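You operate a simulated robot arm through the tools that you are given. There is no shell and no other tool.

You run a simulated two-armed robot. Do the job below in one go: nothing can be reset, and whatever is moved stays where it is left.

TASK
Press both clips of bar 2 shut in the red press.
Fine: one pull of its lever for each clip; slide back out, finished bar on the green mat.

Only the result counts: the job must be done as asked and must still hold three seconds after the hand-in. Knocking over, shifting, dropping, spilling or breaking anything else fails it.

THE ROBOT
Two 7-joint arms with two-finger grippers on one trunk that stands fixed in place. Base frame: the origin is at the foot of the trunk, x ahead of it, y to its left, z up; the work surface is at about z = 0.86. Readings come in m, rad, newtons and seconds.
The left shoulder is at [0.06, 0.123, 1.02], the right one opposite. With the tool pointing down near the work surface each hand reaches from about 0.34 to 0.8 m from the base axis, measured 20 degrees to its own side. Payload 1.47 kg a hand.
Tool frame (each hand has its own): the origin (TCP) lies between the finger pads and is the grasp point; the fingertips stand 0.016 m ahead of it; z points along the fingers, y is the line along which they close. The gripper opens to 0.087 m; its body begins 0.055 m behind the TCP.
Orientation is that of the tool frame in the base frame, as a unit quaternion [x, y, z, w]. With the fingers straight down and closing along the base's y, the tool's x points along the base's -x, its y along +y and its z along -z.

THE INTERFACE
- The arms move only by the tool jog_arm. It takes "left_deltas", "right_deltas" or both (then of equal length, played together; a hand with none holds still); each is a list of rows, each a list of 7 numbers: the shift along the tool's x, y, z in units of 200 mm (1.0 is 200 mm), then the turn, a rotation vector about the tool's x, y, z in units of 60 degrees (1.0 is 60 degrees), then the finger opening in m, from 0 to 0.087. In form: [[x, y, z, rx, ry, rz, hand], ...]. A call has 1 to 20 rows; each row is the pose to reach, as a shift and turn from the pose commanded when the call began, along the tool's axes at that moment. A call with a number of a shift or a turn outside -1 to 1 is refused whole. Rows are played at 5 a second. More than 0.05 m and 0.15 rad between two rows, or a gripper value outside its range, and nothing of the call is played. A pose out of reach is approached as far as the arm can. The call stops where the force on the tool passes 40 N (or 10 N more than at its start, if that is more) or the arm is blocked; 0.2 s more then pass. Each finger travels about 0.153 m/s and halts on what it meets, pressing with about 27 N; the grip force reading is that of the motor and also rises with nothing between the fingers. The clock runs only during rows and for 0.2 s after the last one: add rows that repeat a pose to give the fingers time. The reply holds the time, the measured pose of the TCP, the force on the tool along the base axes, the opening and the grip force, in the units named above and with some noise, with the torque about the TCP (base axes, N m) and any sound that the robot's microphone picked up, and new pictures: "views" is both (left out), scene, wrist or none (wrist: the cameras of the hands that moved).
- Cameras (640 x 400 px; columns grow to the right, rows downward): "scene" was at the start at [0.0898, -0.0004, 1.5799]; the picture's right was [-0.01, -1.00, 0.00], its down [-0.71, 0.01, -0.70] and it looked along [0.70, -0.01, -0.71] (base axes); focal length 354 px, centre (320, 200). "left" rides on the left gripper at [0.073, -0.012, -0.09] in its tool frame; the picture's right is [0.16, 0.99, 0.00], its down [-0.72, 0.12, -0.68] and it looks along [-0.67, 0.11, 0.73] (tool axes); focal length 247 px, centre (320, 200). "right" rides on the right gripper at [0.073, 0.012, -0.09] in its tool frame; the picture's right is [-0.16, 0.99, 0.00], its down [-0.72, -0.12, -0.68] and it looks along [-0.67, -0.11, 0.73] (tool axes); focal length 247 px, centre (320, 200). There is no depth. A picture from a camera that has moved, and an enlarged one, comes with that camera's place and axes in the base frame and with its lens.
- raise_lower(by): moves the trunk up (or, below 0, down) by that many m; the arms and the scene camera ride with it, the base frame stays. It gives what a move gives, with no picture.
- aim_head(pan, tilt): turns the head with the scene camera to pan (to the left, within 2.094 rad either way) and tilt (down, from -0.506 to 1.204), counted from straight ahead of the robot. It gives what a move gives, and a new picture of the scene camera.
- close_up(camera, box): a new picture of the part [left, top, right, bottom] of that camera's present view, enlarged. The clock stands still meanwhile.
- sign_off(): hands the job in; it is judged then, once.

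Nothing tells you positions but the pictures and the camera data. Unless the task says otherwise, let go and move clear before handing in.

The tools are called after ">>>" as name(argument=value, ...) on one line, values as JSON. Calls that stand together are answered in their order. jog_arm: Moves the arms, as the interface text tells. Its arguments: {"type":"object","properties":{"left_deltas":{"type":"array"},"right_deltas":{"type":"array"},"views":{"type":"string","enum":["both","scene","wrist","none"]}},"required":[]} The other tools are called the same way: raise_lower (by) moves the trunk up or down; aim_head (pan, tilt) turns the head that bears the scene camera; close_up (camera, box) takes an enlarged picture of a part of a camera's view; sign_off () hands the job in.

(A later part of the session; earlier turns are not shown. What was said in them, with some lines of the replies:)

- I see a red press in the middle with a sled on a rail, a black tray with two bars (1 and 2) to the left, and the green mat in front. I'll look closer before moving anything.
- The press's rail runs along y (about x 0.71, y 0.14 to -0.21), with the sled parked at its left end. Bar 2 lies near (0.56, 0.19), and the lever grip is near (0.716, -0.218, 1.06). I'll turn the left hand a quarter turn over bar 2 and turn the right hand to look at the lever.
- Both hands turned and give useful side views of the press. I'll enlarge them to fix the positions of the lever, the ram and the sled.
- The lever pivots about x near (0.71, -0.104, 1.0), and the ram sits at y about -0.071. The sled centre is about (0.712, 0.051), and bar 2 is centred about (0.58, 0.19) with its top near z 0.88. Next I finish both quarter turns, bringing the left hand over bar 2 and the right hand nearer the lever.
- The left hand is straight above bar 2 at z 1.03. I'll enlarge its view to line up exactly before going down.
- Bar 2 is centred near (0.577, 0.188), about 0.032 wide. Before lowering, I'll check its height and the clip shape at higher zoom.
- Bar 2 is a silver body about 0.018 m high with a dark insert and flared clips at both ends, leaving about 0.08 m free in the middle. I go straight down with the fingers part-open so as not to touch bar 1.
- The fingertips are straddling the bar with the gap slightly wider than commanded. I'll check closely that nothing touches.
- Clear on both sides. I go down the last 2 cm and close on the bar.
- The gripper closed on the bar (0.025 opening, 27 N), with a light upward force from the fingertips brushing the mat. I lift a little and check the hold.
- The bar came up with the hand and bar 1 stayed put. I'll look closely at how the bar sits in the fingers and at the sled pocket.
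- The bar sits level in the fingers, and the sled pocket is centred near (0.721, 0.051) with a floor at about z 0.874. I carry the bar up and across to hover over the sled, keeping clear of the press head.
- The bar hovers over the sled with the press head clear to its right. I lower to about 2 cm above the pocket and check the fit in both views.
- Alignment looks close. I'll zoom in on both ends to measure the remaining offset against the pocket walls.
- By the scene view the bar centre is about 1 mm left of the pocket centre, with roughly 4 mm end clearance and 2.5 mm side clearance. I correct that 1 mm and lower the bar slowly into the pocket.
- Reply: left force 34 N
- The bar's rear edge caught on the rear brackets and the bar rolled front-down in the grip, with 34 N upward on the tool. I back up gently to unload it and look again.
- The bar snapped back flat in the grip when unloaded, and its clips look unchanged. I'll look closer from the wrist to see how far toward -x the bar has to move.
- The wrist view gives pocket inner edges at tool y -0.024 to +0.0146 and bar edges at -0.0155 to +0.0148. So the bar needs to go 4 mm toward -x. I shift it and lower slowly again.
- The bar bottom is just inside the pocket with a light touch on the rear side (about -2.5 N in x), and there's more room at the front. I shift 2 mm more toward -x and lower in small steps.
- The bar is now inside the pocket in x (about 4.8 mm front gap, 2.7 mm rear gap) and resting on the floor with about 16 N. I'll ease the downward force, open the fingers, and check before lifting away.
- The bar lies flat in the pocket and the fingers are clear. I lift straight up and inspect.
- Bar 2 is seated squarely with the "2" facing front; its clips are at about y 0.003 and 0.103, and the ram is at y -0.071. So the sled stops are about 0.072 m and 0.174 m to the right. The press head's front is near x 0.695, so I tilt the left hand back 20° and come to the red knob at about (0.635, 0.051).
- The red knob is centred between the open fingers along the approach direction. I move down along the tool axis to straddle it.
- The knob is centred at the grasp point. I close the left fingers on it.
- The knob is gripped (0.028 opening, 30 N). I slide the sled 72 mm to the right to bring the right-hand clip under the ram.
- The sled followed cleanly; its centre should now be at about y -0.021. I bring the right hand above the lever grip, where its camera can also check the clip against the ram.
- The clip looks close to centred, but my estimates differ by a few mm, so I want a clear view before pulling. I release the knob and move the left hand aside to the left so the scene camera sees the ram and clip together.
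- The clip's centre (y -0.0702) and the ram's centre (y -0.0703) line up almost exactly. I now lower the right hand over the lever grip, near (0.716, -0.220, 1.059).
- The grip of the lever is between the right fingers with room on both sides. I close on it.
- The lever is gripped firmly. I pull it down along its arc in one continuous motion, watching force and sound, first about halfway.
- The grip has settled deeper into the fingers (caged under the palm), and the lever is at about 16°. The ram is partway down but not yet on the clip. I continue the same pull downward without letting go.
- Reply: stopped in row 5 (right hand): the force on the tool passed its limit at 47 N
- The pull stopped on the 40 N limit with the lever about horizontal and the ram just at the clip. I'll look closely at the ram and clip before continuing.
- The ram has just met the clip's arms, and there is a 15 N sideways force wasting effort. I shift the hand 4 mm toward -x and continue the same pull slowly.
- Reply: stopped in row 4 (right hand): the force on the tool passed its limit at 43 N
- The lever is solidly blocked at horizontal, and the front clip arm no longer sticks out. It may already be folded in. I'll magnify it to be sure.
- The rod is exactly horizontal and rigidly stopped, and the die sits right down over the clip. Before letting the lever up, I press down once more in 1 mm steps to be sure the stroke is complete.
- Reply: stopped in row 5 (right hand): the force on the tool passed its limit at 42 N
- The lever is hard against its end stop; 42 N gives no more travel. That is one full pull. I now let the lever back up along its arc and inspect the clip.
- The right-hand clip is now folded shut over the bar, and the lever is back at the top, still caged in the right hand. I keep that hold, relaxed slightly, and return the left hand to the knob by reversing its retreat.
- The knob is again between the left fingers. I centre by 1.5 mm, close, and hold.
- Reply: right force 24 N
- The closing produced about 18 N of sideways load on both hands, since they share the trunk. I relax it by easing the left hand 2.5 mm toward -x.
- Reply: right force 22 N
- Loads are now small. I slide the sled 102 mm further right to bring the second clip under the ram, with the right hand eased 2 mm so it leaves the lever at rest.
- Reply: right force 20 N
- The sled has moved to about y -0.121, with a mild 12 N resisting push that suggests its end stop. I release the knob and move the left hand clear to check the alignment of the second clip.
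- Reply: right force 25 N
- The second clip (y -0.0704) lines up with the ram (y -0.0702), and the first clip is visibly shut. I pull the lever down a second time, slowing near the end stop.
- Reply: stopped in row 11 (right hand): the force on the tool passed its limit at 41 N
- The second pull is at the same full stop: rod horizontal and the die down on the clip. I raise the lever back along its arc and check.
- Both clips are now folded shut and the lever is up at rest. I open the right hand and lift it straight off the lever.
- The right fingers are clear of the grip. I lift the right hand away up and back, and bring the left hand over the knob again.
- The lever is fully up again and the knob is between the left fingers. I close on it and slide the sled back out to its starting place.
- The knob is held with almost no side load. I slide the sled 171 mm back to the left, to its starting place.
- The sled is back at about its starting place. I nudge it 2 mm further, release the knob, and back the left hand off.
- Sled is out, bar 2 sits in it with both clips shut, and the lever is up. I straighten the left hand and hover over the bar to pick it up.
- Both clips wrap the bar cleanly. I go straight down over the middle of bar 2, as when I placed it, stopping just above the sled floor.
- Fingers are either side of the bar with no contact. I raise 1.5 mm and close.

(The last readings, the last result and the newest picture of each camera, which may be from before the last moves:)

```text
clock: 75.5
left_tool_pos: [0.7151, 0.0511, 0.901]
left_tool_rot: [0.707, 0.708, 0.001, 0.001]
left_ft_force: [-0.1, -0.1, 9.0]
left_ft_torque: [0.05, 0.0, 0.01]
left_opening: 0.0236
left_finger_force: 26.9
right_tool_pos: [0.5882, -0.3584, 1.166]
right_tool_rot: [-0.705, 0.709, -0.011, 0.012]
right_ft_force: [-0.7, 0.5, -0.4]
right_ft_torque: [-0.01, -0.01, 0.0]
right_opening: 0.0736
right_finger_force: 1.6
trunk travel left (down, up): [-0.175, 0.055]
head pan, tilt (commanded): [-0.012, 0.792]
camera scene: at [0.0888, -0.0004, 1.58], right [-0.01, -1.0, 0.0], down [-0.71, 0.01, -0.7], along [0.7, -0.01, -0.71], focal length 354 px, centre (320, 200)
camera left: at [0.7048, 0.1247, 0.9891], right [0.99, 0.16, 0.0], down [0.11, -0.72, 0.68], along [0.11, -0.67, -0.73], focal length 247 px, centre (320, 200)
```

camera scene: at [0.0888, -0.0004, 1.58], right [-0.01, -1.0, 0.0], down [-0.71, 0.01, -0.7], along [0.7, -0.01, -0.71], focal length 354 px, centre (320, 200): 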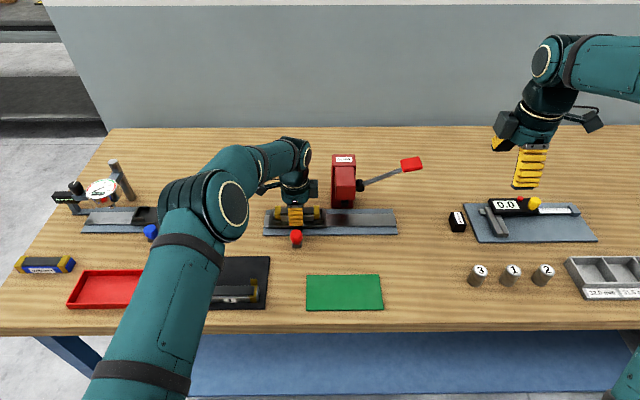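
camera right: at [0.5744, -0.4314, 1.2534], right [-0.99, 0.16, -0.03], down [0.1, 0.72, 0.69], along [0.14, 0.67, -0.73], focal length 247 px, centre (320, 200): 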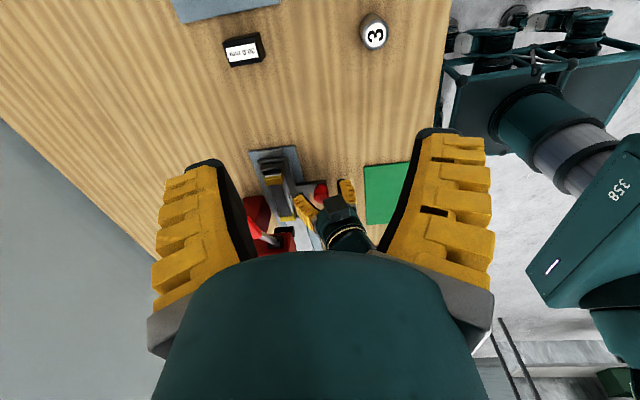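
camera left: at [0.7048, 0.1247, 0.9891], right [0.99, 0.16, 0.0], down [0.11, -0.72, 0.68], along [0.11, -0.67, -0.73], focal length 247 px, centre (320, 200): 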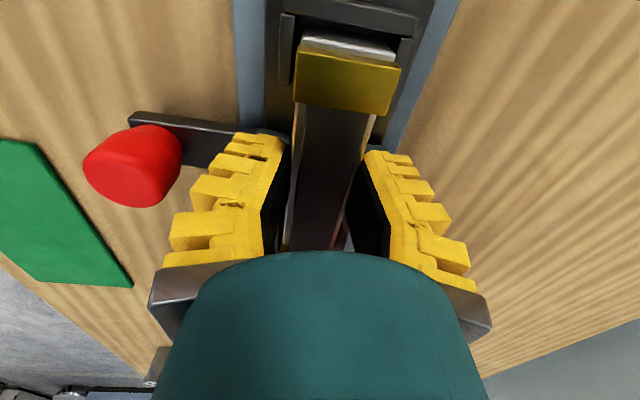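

The bar is held. I lift it straight up out of the sled and check.

>>> jog_arm(left_deltas=[[0, 0, -0.03, 0, 0, 0, 0.0], [0, 0, -0.07, 0, 0, 0, 0.0], [0, 0, -0.13, 0, 0, 0, 0.0], [0, 0, -0.22, 0, 0, 0, 0.0], [0, 0, -0.32, 0, 0, 0, 0.0], [0, 0, -0.42, 0, 0, 0, 0.0], [0, 0, -0.42, 0, 0, 0, 0.0]])

>>> close_up(camera="scene", box=[250, 150, 360, 245])

>>> close_up(camera="left", box=[220, 0, 440, 260])

>>> close_up(camera="scene", box=[295, 265, 395, 320])

```text
clock: 77.1
left_tool_pos: [0.7143, 0.0527, 0.9867]
left_tool_rot: [0.707, 0.707, 0.0, 0.0]
left_ft_force: [0.4, 0.3, -1.5]
left_ft_torque: [-0.03, 0.04, 0.01]
left_opening: 0.0206
left_finger_force: 27.1
right_tool_pos: [0.5899, -0.3587, 1.1652]
right_tool_rot: [-0.705, 0.709, -0.011, 0.013]
right_ft_force: [0.1, 0.0, -0.7]
right_ft_torque: [-0.02, -0.02, -0.01]
right_opening: 0.0736
right_finger_force: 2.1
trunk travel left (down, up): [-0.175, 0.055]
head pan, tilt (commanded): [-0.012, 0.792]
camera scene: at [0.0904, -0.0003, 1.5799], right [-0.01, -1.0, 0.0], down [-0.71, 0.01, -0.7], along [0.7, -0.01, -0.71], focal length 354 px, centre (320, 200)
camera left: at [0.7041, 0.1248, 1.0743], right [0.99, 0.16, 0.0], down [0.12, -0.72, 0.68], along [0.11, -0.67, -0.73], focal length 247 px, centre (320, 200)
```

scene: 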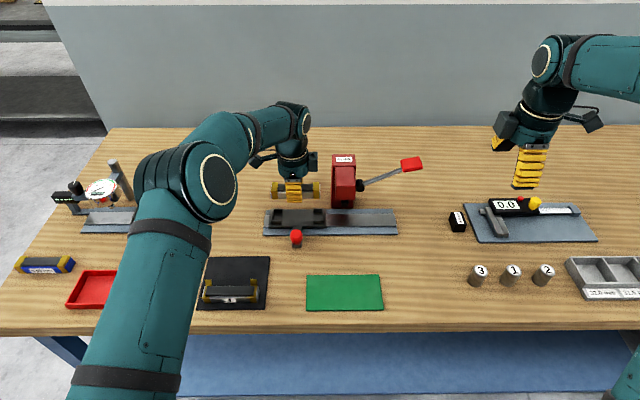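
left: 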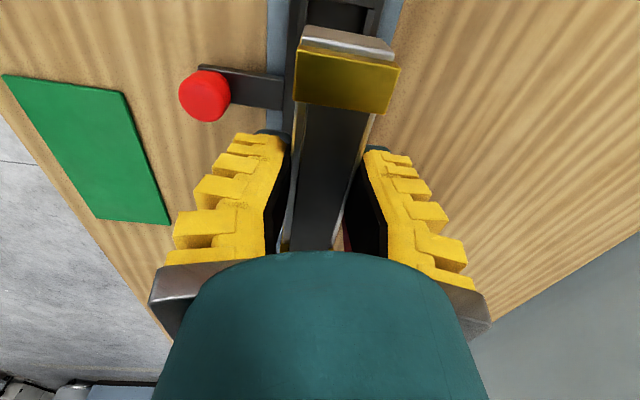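

```text
4.21 times, centred on (305, 198) of scene
camera zoom: at [0.0904, -0.0003, 1.5799], right [-0.01, -1.0, 0.0], down [-0.71, 0.01, -0.7], along [0.7, -0.01, -0.71], focal length 1492 px, centre (383, 210)
```

zoom: 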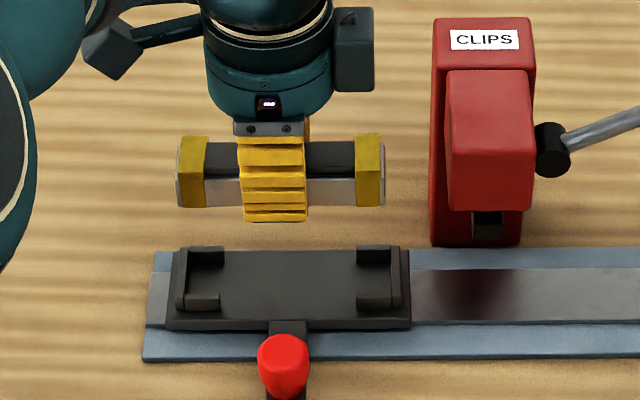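

```text
1.54 times, centred on (330, 130) of left
camera zoom: at [0.7041, 0.1248, 1.0743], right [0.99, 0.16, 0.0], down [0.12, -0.72, 0.68], along [0.11, -0.67, -0.73], focal length 380 px, centre (305, 308)
```

zoom: 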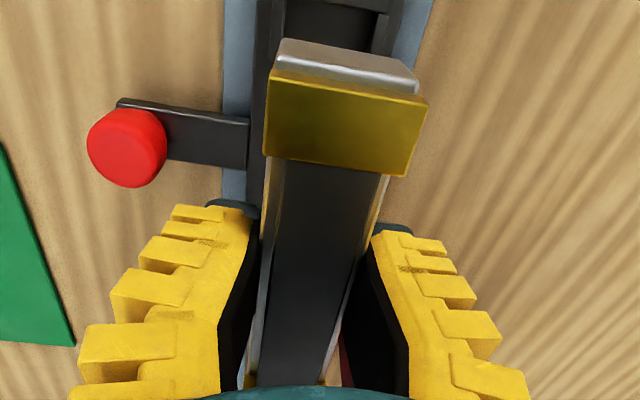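

```text
6.40 times, centred on (345, 292) of scene
camera zoom: at [0.0904, -0.0003, 1.5799], right [-0.01, -1.0, 0.0], down [-0.71, 0.01, -0.7], along [0.7, -0.01, -0.71], focal length 2268 px, centre (160, -392)
```

zoom: 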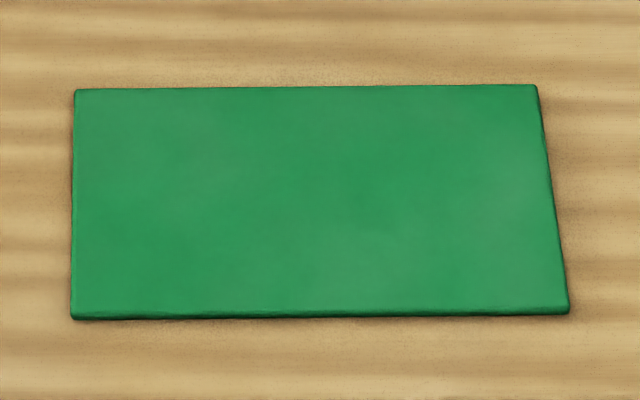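

The bar came out with both clips shut, and the sled and press stayed in place. The green mat spans x 0.46–0.55, y -0.144–0.026, so its centre is (0.505, -0.060). I carry the bar there at a safe height, pulling back from the press first.

>>> jog_arm(left_deltas=[[0, -0.08, -0.02, 0, 0, 0, 0.0], [0, -0.18, -0.03, 0, 0, 0, 0.0], [0, -0.3, -0.03, 0, 0, 0, 0.0], [-0.04, -0.42, -0.03, 0, 0, 0, 0.0], [-0.1, -0.54, -0.03, 0, 0, 0, 0.0], [-0.18, -0.66, -0.03, 0, 0, 0, 0.0], [-0.27, -0.78, -0.03, 0, 0, 0, 0.0], [-0.37, -0.88, -0.03, 0, 0, 0, 0.0], [-0.46, -0.95, -0.03, 0, 0, 0, 0.0], [-0.52, -0.98, -0.03, 0, 0, 0, 0.0], [-0.54, -1.0, -0.03, 0, 0, 0, 0.0], [-0.54, -1.0, -0.03, 0, 0, 0, 0.0]])

>>> close_up(camera="scene", box=[280, 200, 410, 320])

```text
clock: 79.7
left_tool_pos: [0.5133, -0.0555, 0.9891]
left_tool_rot: [0.707, 0.707, 0.0, 0.0]
left_ft_force: [-0.2, -0.5, -1.5]
left_ft_torque: [-0.01, 0.04, 0.02]
left_opening: 0.0206
left_finger_force: 26.9
right_tool_pos: [0.5897, -0.3581, 1.1642]
right_tool_rot: [-0.705, 0.709, -0.01, 0.012]
right_ft_force: [0.2, 0.2, -0.2]
right_ft_torque: [0.01, 0.01, 0.03]
right_opening: 0.0736
right_finger_force: 2.5
trunk travel left (down, up): [-0.175, 0.055]
head pan, tilt (commanded): [-0.012, 0.792]
camera scene: at [0.09, -0.0004, 1.5799], right [-0.01, -1.0, 0.0], down [-0.71, 0.01, -0.7], along [0.7, -0.01, -0.71], focal length 354 px, centre (320, 200)
camera left: at [0.5042, 0.017, 1.0778], right [0.99, 0.16, 0.0], down [0.12, -0.72, 0.68], along [0.11, -0.67, -0.73], focal length 247 px, centre (320, 200)
```

scene: 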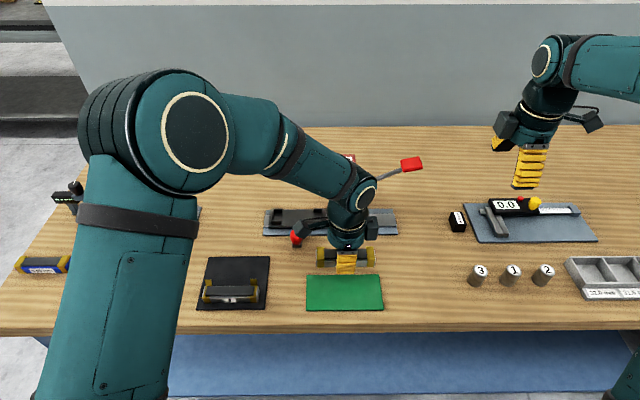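
left: 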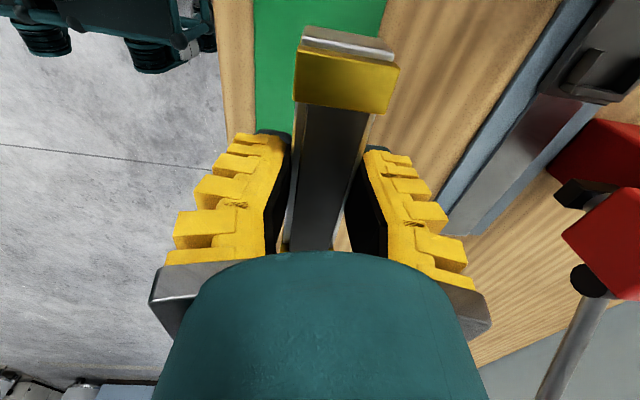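

```text
3.33 times, centred on (345, 260) of scene
camera zoom: at [0.09, -0.0004, 1.5799], right [-0.01, -1.0, 0.0], down [-0.71, 0.01, -0.7], along [0.7, -0.01, -0.71], focal length 1181 px, centre (237, 0)
```

zoom: 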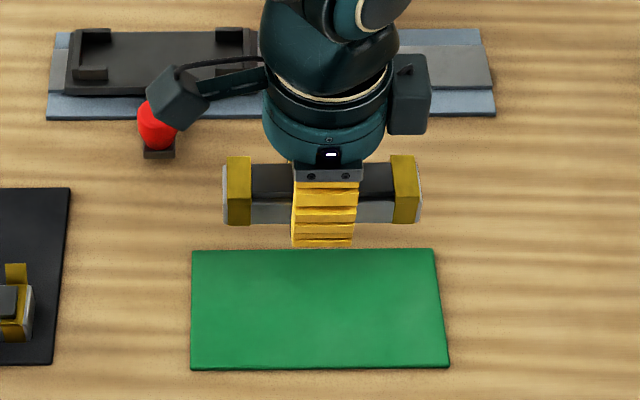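

The bar is over the mat. I fine-tune to the mat centre and lower to about 2 cm above it.

>>> jog_arm(left_deltas=[[-0.011, -0.02, 0.05, 0, 0, 0, 0.0], [-0.022, -0.04, 0.14, 0, 0, 0, 0.0], [-0.022, -0.04, 0.24, 0, 0, 0, 0.0], [-0.022, -0.04, 0.33, 0, 0, 0, 0.0], [-0.022, -0.04, 0.4, 0, 0, 0, 0.0], [-0.022, -0.04, 0.42, 0, 0, 0, 0.0], [-0.022, -0.04, 0.42, 0, 0, 0, 0.0]])

>>> close_up(camera="scene", box=[290, 240, 400, 320])

```text
clock: 81.3
left_tool_pos: [0.5063, -0.0604, 0.9066]
left_tool_rot: [0.707, 0.707, -0.001, 0.0]
left_ft_force: [-0.6, -0.5, -2.4]
left_ft_torque: [-0.04, -0.01, -0.04]
left_opening: 0.0207
left_finger_force: 26.5
right_tool_pos: [0.5901, -0.3578, 1.1646]
right_tool_rot: [-0.705, 0.709, -0.012, 0.012]
right_ft_force: [-0.1, 0.1, -0.1]
right_ft_torque: [0.02, -0.02, -0.03]
right_opening: 0.0733
right_finger_force: 2.6
trunk travel left (down, up): [-0.175, 0.055]
head pan, tilt (commanded): [-0.012, 0.792]
camera scene: at [0.09, -0.0005, 1.5799], right [-0.01, -1.0, 0.0], down [-0.71, 0.01, -0.7], along [0.7, -0.01, -0.71], focal length 354 px, centre (320, 200)
camera left: at [0.496, 0.0122, 0.9947], right [0.99, 0.16, 0.0], down [0.12, -0.72, 0.68], along [0.11, -0.67, -0.73], focal length 247 px, centre (320, 200)
```

scene: 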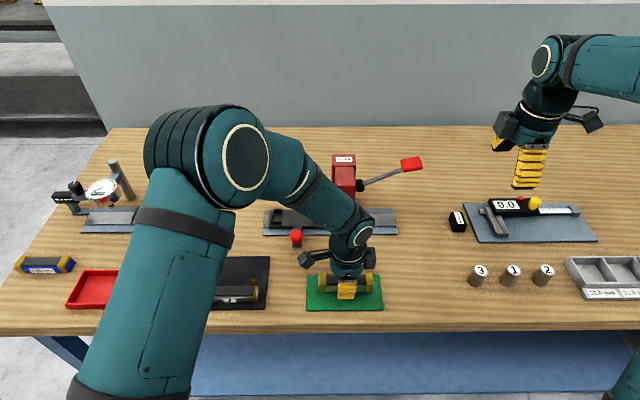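
left: 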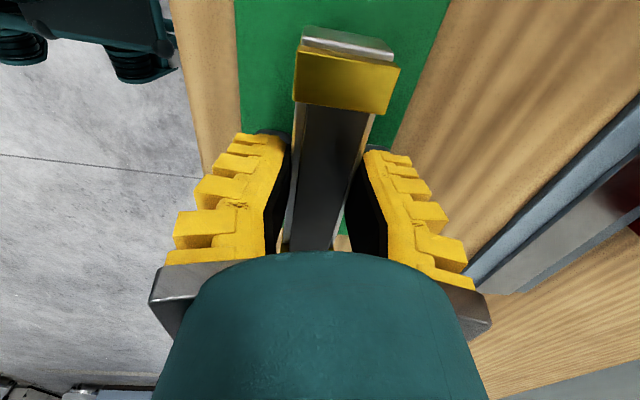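

```text
5.00 times, centred on (345, 280) of scene
camera zoom: at [0.09, -0.0005, 1.5799], right [-0.01, -1.0, 0.0], down [-0.71, 0.01, -0.7], along [0.7, -0.01, -0.71], focal length 1772 px, centre (195, -200)
```

zoom: 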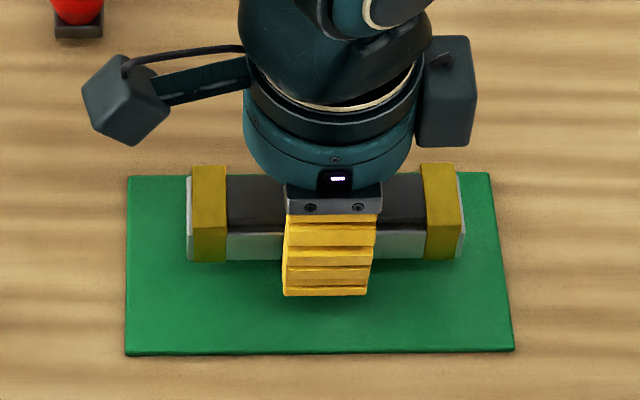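

The bar is centred above the mat with margin on all sides. I lower the last 2 cm in small steps until it touches lightly.

>>> jog_arm(left_deltas=[[0, 0, 0.03, 0, 0, 0, 0.0], [0, 0, 0.055, 0, 0, 0, 0.0], [0, 0, 0.075, 0, 0, 0, 0.0], [0, 0, 0.085, 0, 0, 0, 0.0], [0, 0, 0.092, 0, 0, 0, 0.0], [0, 0, 0.092, 0, 0, 0, 0.0]])

>>> close_up(camera="scene", box=[290, 250, 400, 320])

```text
clock: 82.7
left_tool_pos: [0.5061, -0.0613, 0.8885]
left_tool_rot: [0.707, 0.708, 0.0, 0.0]
left_ft_force: [-0.6, 0.5, -1.8]
left_ft_torque: [-0.02, 0.0, 0.01]
left_opening: 0.0207
left_finger_force: 26.7
right_tool_pos: [0.5902, -0.3581, 1.1657]
right_tool_rot: [-0.705, 0.709, -0.01, 0.012]
right_ft_force: [-1.0, -0.5, -0.3]
right_ft_torque: [-0.03, -0.04, 0.0]
right_opening: 0.0737
right_finger_force: 2.1
trunk travel left (down, up): [-0.175, 0.055]
head pan, tilt (commanded): [-0.012, 0.792]
camera scene: at [0.0899, -0.0004, 1.5799], right [-0.01, -1.0, 0.0], down [-0.71, 0.01, -0.7], along [0.7, -0.01, -0.71], focal length 354 px, centre (320, 200)
camera left: at [0.4965, 0.0115, 0.9762], right [0.99, 0.16, 0.0], down [0.12, -0.72, 0.68], along [0.11, -0.67, -0.73], focal length 247 px, centre (320, 200)
```

scene: 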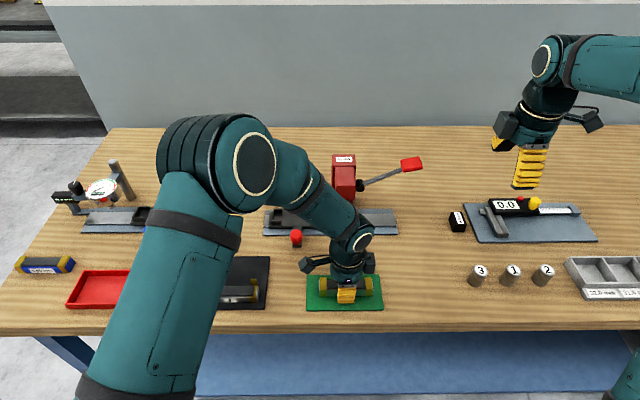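
left: 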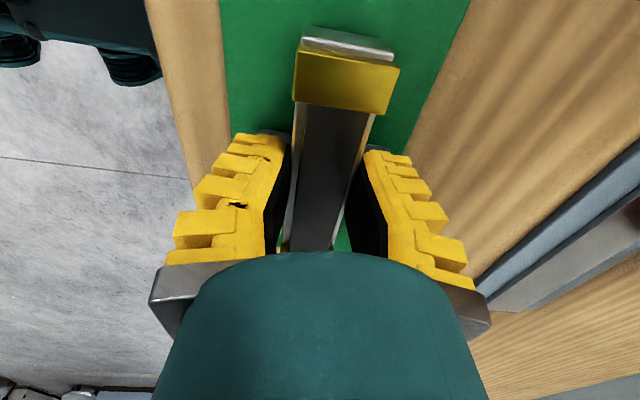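

```text
5.71 times, centred on (345, 285) of scene
camera zoom: at [0.0899, -0.0004, 1.5799], right [-0.01, -1.0, 0.0], down [-0.71, 0.01, -0.7], along [0.7, -0.01, -0.71], focal length 2025 px, centre (177, -286)
```

zoom: 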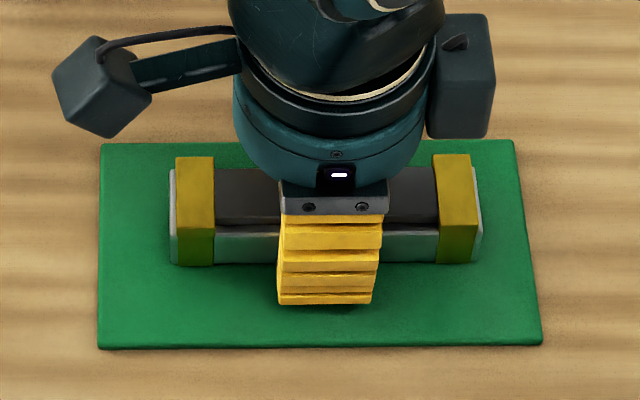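

No contact yet at z 0.8885. I continue down in 1 mm steps.

>>> jog_arm(left_deltas=[[0, 0, 0.005, 0, 0, 0, 0.0], [0, 0, 0.01, 0, 0, 0, 0.0], [0, 0, 0.014, 0, 0, 0, 0.0], [0, 0, 0.014, 0, 0, 0, 0.0]], views="none")

```text
clock: 83.7
left_tool_pos: [0.5057, -0.0615, 0.8847]
left_tool_rot: [0.706, 0.708, 0.0, 0.001]
left_ft_force: [-1.4, -1.2, 0.6]
left_ft_torque: [-0.06, 0.01, -0.03]
left_opening: 0.0208
left_finger_force: 26.7
right_tool_pos: [0.5885, -0.3581, 1.1653]
right_tool_rot: [-0.705, 0.709, -0.011, 0.012]
right_ft_force: [0.6, 1.2, 0.1]
right_ft_torque: [0.0, -0.03, 0.01]
right_opening: 0.0734
right_finger_force: 2.6
trunk travel left (down, up): [-0.175, 0.055]
head pan, tilt (commanded): [-0.012, 0.792]
```

Light contact: the bar's weight is now carried by the mat. I open the fingers gently.

>>> jog_arm(left_deltas=[[0, 0, 0, 0, 0, 0, 0.02], [0, 0, 0, 0, 0, 0, 0.03], [0, 0, 0, 0, 0, 0, 0.04], [0, 0, 0, 0, 0, 0, 0.05], [0, 0, 0, 0, 0, 0, 0.06], [0, 0, 0, 0, 0, 0, 0.06]])

>>> close_up(camera="scene", box=[290, 250, 400, 320])

>>> close_up(camera="left", box=[140, 0, 480, 260])

```text
clock: 85.1
left_tool_pos: [0.5061, -0.0602, 0.8854]
left_tool_rot: [0.707, 0.707, -0.001, 0.0]
left_ft_force: [0.4, 0.7, -0.7]
left_ft_torque: [0.01, 0.0, -0.03]
left_opening: 0.0645
left_finger_force: 3.2
right_tool_pos: [0.5894, -0.3588, 1.165]
right_tool_rot: [-0.705, 0.709, -0.011, 0.013]
right_ft_force: [-0.1, 0.4, 0.4]
right_ft_torque: [0.0, 0.0, -0.01]
right_opening: 0.0738
right_finger_force: 3.2
trunk travel left (down, up): [-0.175, 0.055]
head pan, tilt (commanded): [-0.012, 0.792]
camera scene: at [0.0898, -0.0004, 1.5799], right [-0.01, -1.0, 0.0], down [-0.71, 0.01, -0.7], along [0.7, -0.01, -0.71], focal length 354 px, centre (320, 200)
camera left: at [0.4963, 0.0115, 0.9728], right [0.99, 0.16, 0.0], down [0.12, -0.72, 0.68], along [0.11, -0.67, -0.73], focal length 247 px, centre (320, 200)
```

scene: 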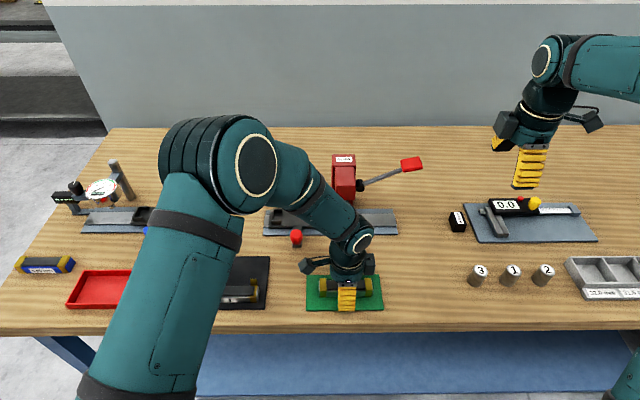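
left: 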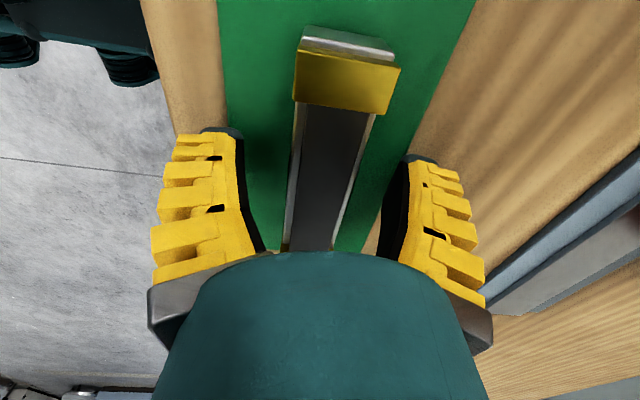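

```text
5.71 times, centred on (345, 285) of scene
camera zoom: at [0.0898, -0.0004, 1.5799], right [-0.01, -1.0, 0.0], down [-0.71, 0.01, -0.7], along [0.7, -0.01, -0.71], focal length 2025 px, centre (177, -286)
```

zoom: 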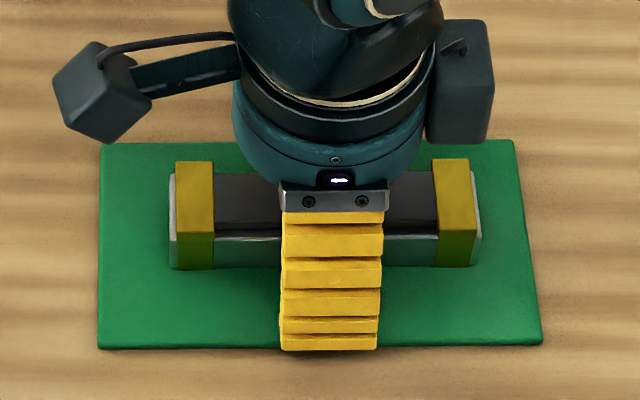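

```text
1.54 times, centred on (310, 130) of left
camera zoom: at [0.4963, 0.0115, 0.9728], right [0.99, 0.16, 0.0], down [0.12, -0.72, 0.68], along [0.11, -0.67, -0.73], focal length 380 px, centre (335, 308)
```

zoom: 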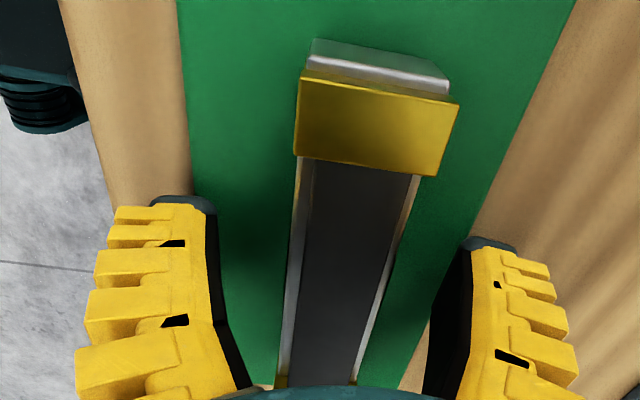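

The bar rests flat on the green mat and the fingers are clear. I lift the left hand straight up and move it aside, then do a last check of the whole table.

>>> jog_arm(left_deltas=[[0, 0, -0.04, 0, 0, 0, 0.06], [0, 0, -0.12, 0, 0, 0, 0.06], [0, 0, -0.24, 0, 0, 0, 0.06], [0, 0, -0.38, 0, 0, 0, 0.06], [0, 0, -0.54, 0, 0, 0, 0.06], [0, 0, -0.7, 0, 0, 0, 0.06], [0.1, 0, -0.85, 0, 0, 0, 0.06], [0.3, 0, -0.95, 0, 0, 0, 0.06], [0.5, 0, -1.0, 0, 0, 0, 0.06], [0.7, 0, -1.0, 0, 0, 0, 0.06], [0.9, 0, -1.0, 0, 0, 0, 0.06], [1.0, 0, -1.0, 0, 0, 0, 0.06], [1.0, 0, -1.0, 0, 0, 0, 0.06]], views="scene")

>>> close_up(camera="scene", box=[290, 250, 400, 320])

>>> close_up(camera="scene", box=[240, 140, 440, 265])

```text
clock: 87.9
left_tool_pos: [0.5063, 0.1379, 1.085]
left_tool_rot: [0.708, 0.707, 0.0, 0.0]
left_ft_force: [0.1, -0.2, -0.1]
left_ft_torque: [0.03, -0.01, 0.01]
left_opening: 0.0645
left_finger_force: 3.2
right_tool_pos: [0.5896, -0.3595, 1.1653]
right_tool_rot: [-0.705, 0.709, -0.011, 0.012]
right_ft_force: [-0.4, 0.1, 0.1]
right_ft_torque: [0.03, 0.0, 0.0]
right_opening: 0.0736
right_finger_force: 2.5
trunk travel left (down, up): [-0.175, 0.055]
head pan, tilt (commanded): [-0.012, 0.792]
camera scene: at [0.0897, -0.0004, 1.5799], right [-0.01, -1.0, 0.0], down [-0.71, 0.01, -0.7], along [0.7, -0.01, -0.71], focal length 354 px, centre (320, 200)
```

scene: 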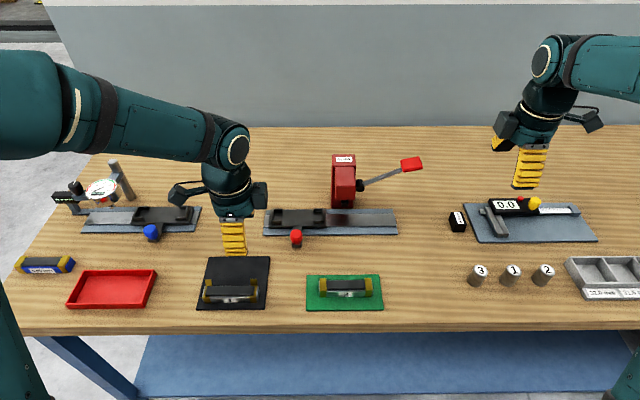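

```text
5.71 times, centred on (345, 285) of scene
camera zoom: at [0.0897, -0.0004, 1.5799], right [-0.01, -1.0, 0.0], down [-0.71, 0.01, -0.7], along [0.7, -0.01, -0.71], focal length 2025 px, centre (177, -286)
```

zoom: 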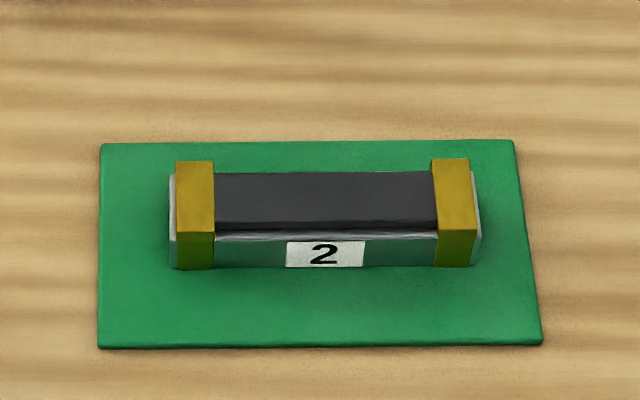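

```text
3.20 times, centred on (340, 202) of scene
camera zoom: at [0.0897, -0.0004, 1.5799], right [-0.01, -1.0, 0.0], down [-0.71, 0.01, -0.7], along [0.7, -0.01, -0.71], focal length 1134 px, centre (256, 192)
```

zoom: 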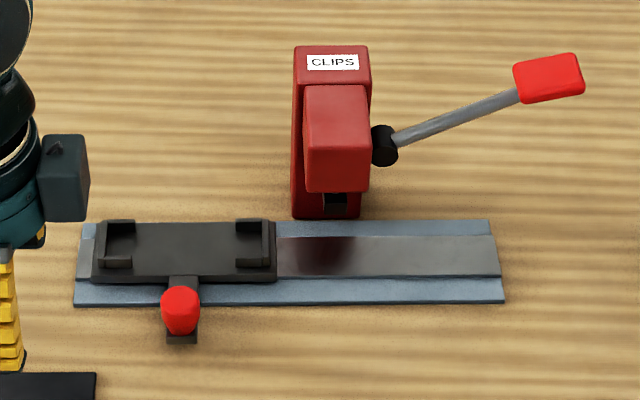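

Bar 2 lies on the green mat with both clips shut. The sled is back out, the lever is at rest, bar 1 and the other items are where they were, and both hands are clear, so I hand in.

>>> sign_off()

```text
The job is handed in.
```

Bar 2 is on the green mat with both clips pressed shut, and I have handed the job in. No verdict came back with the hand-in.

- **Clips:** I pulled the lever once for each clip, to its end stop each time. On the first pull the 40 N force limit halted the arm three times at the bottom, but I never let the lever up in between.
- **Press:** The sled is back at its starting place and the lever is up at rest.
- **Everything else:** Bar 1 and the other items look untouched in the final pictures. Both hands are open and clear.
- **One slip:** When I first lowered the bar into the sled it caught on the rear brackets and tilted in the grip. I backed off and it straightened with the clips unchanged. It seated properly after I shifted it about 6 mm.
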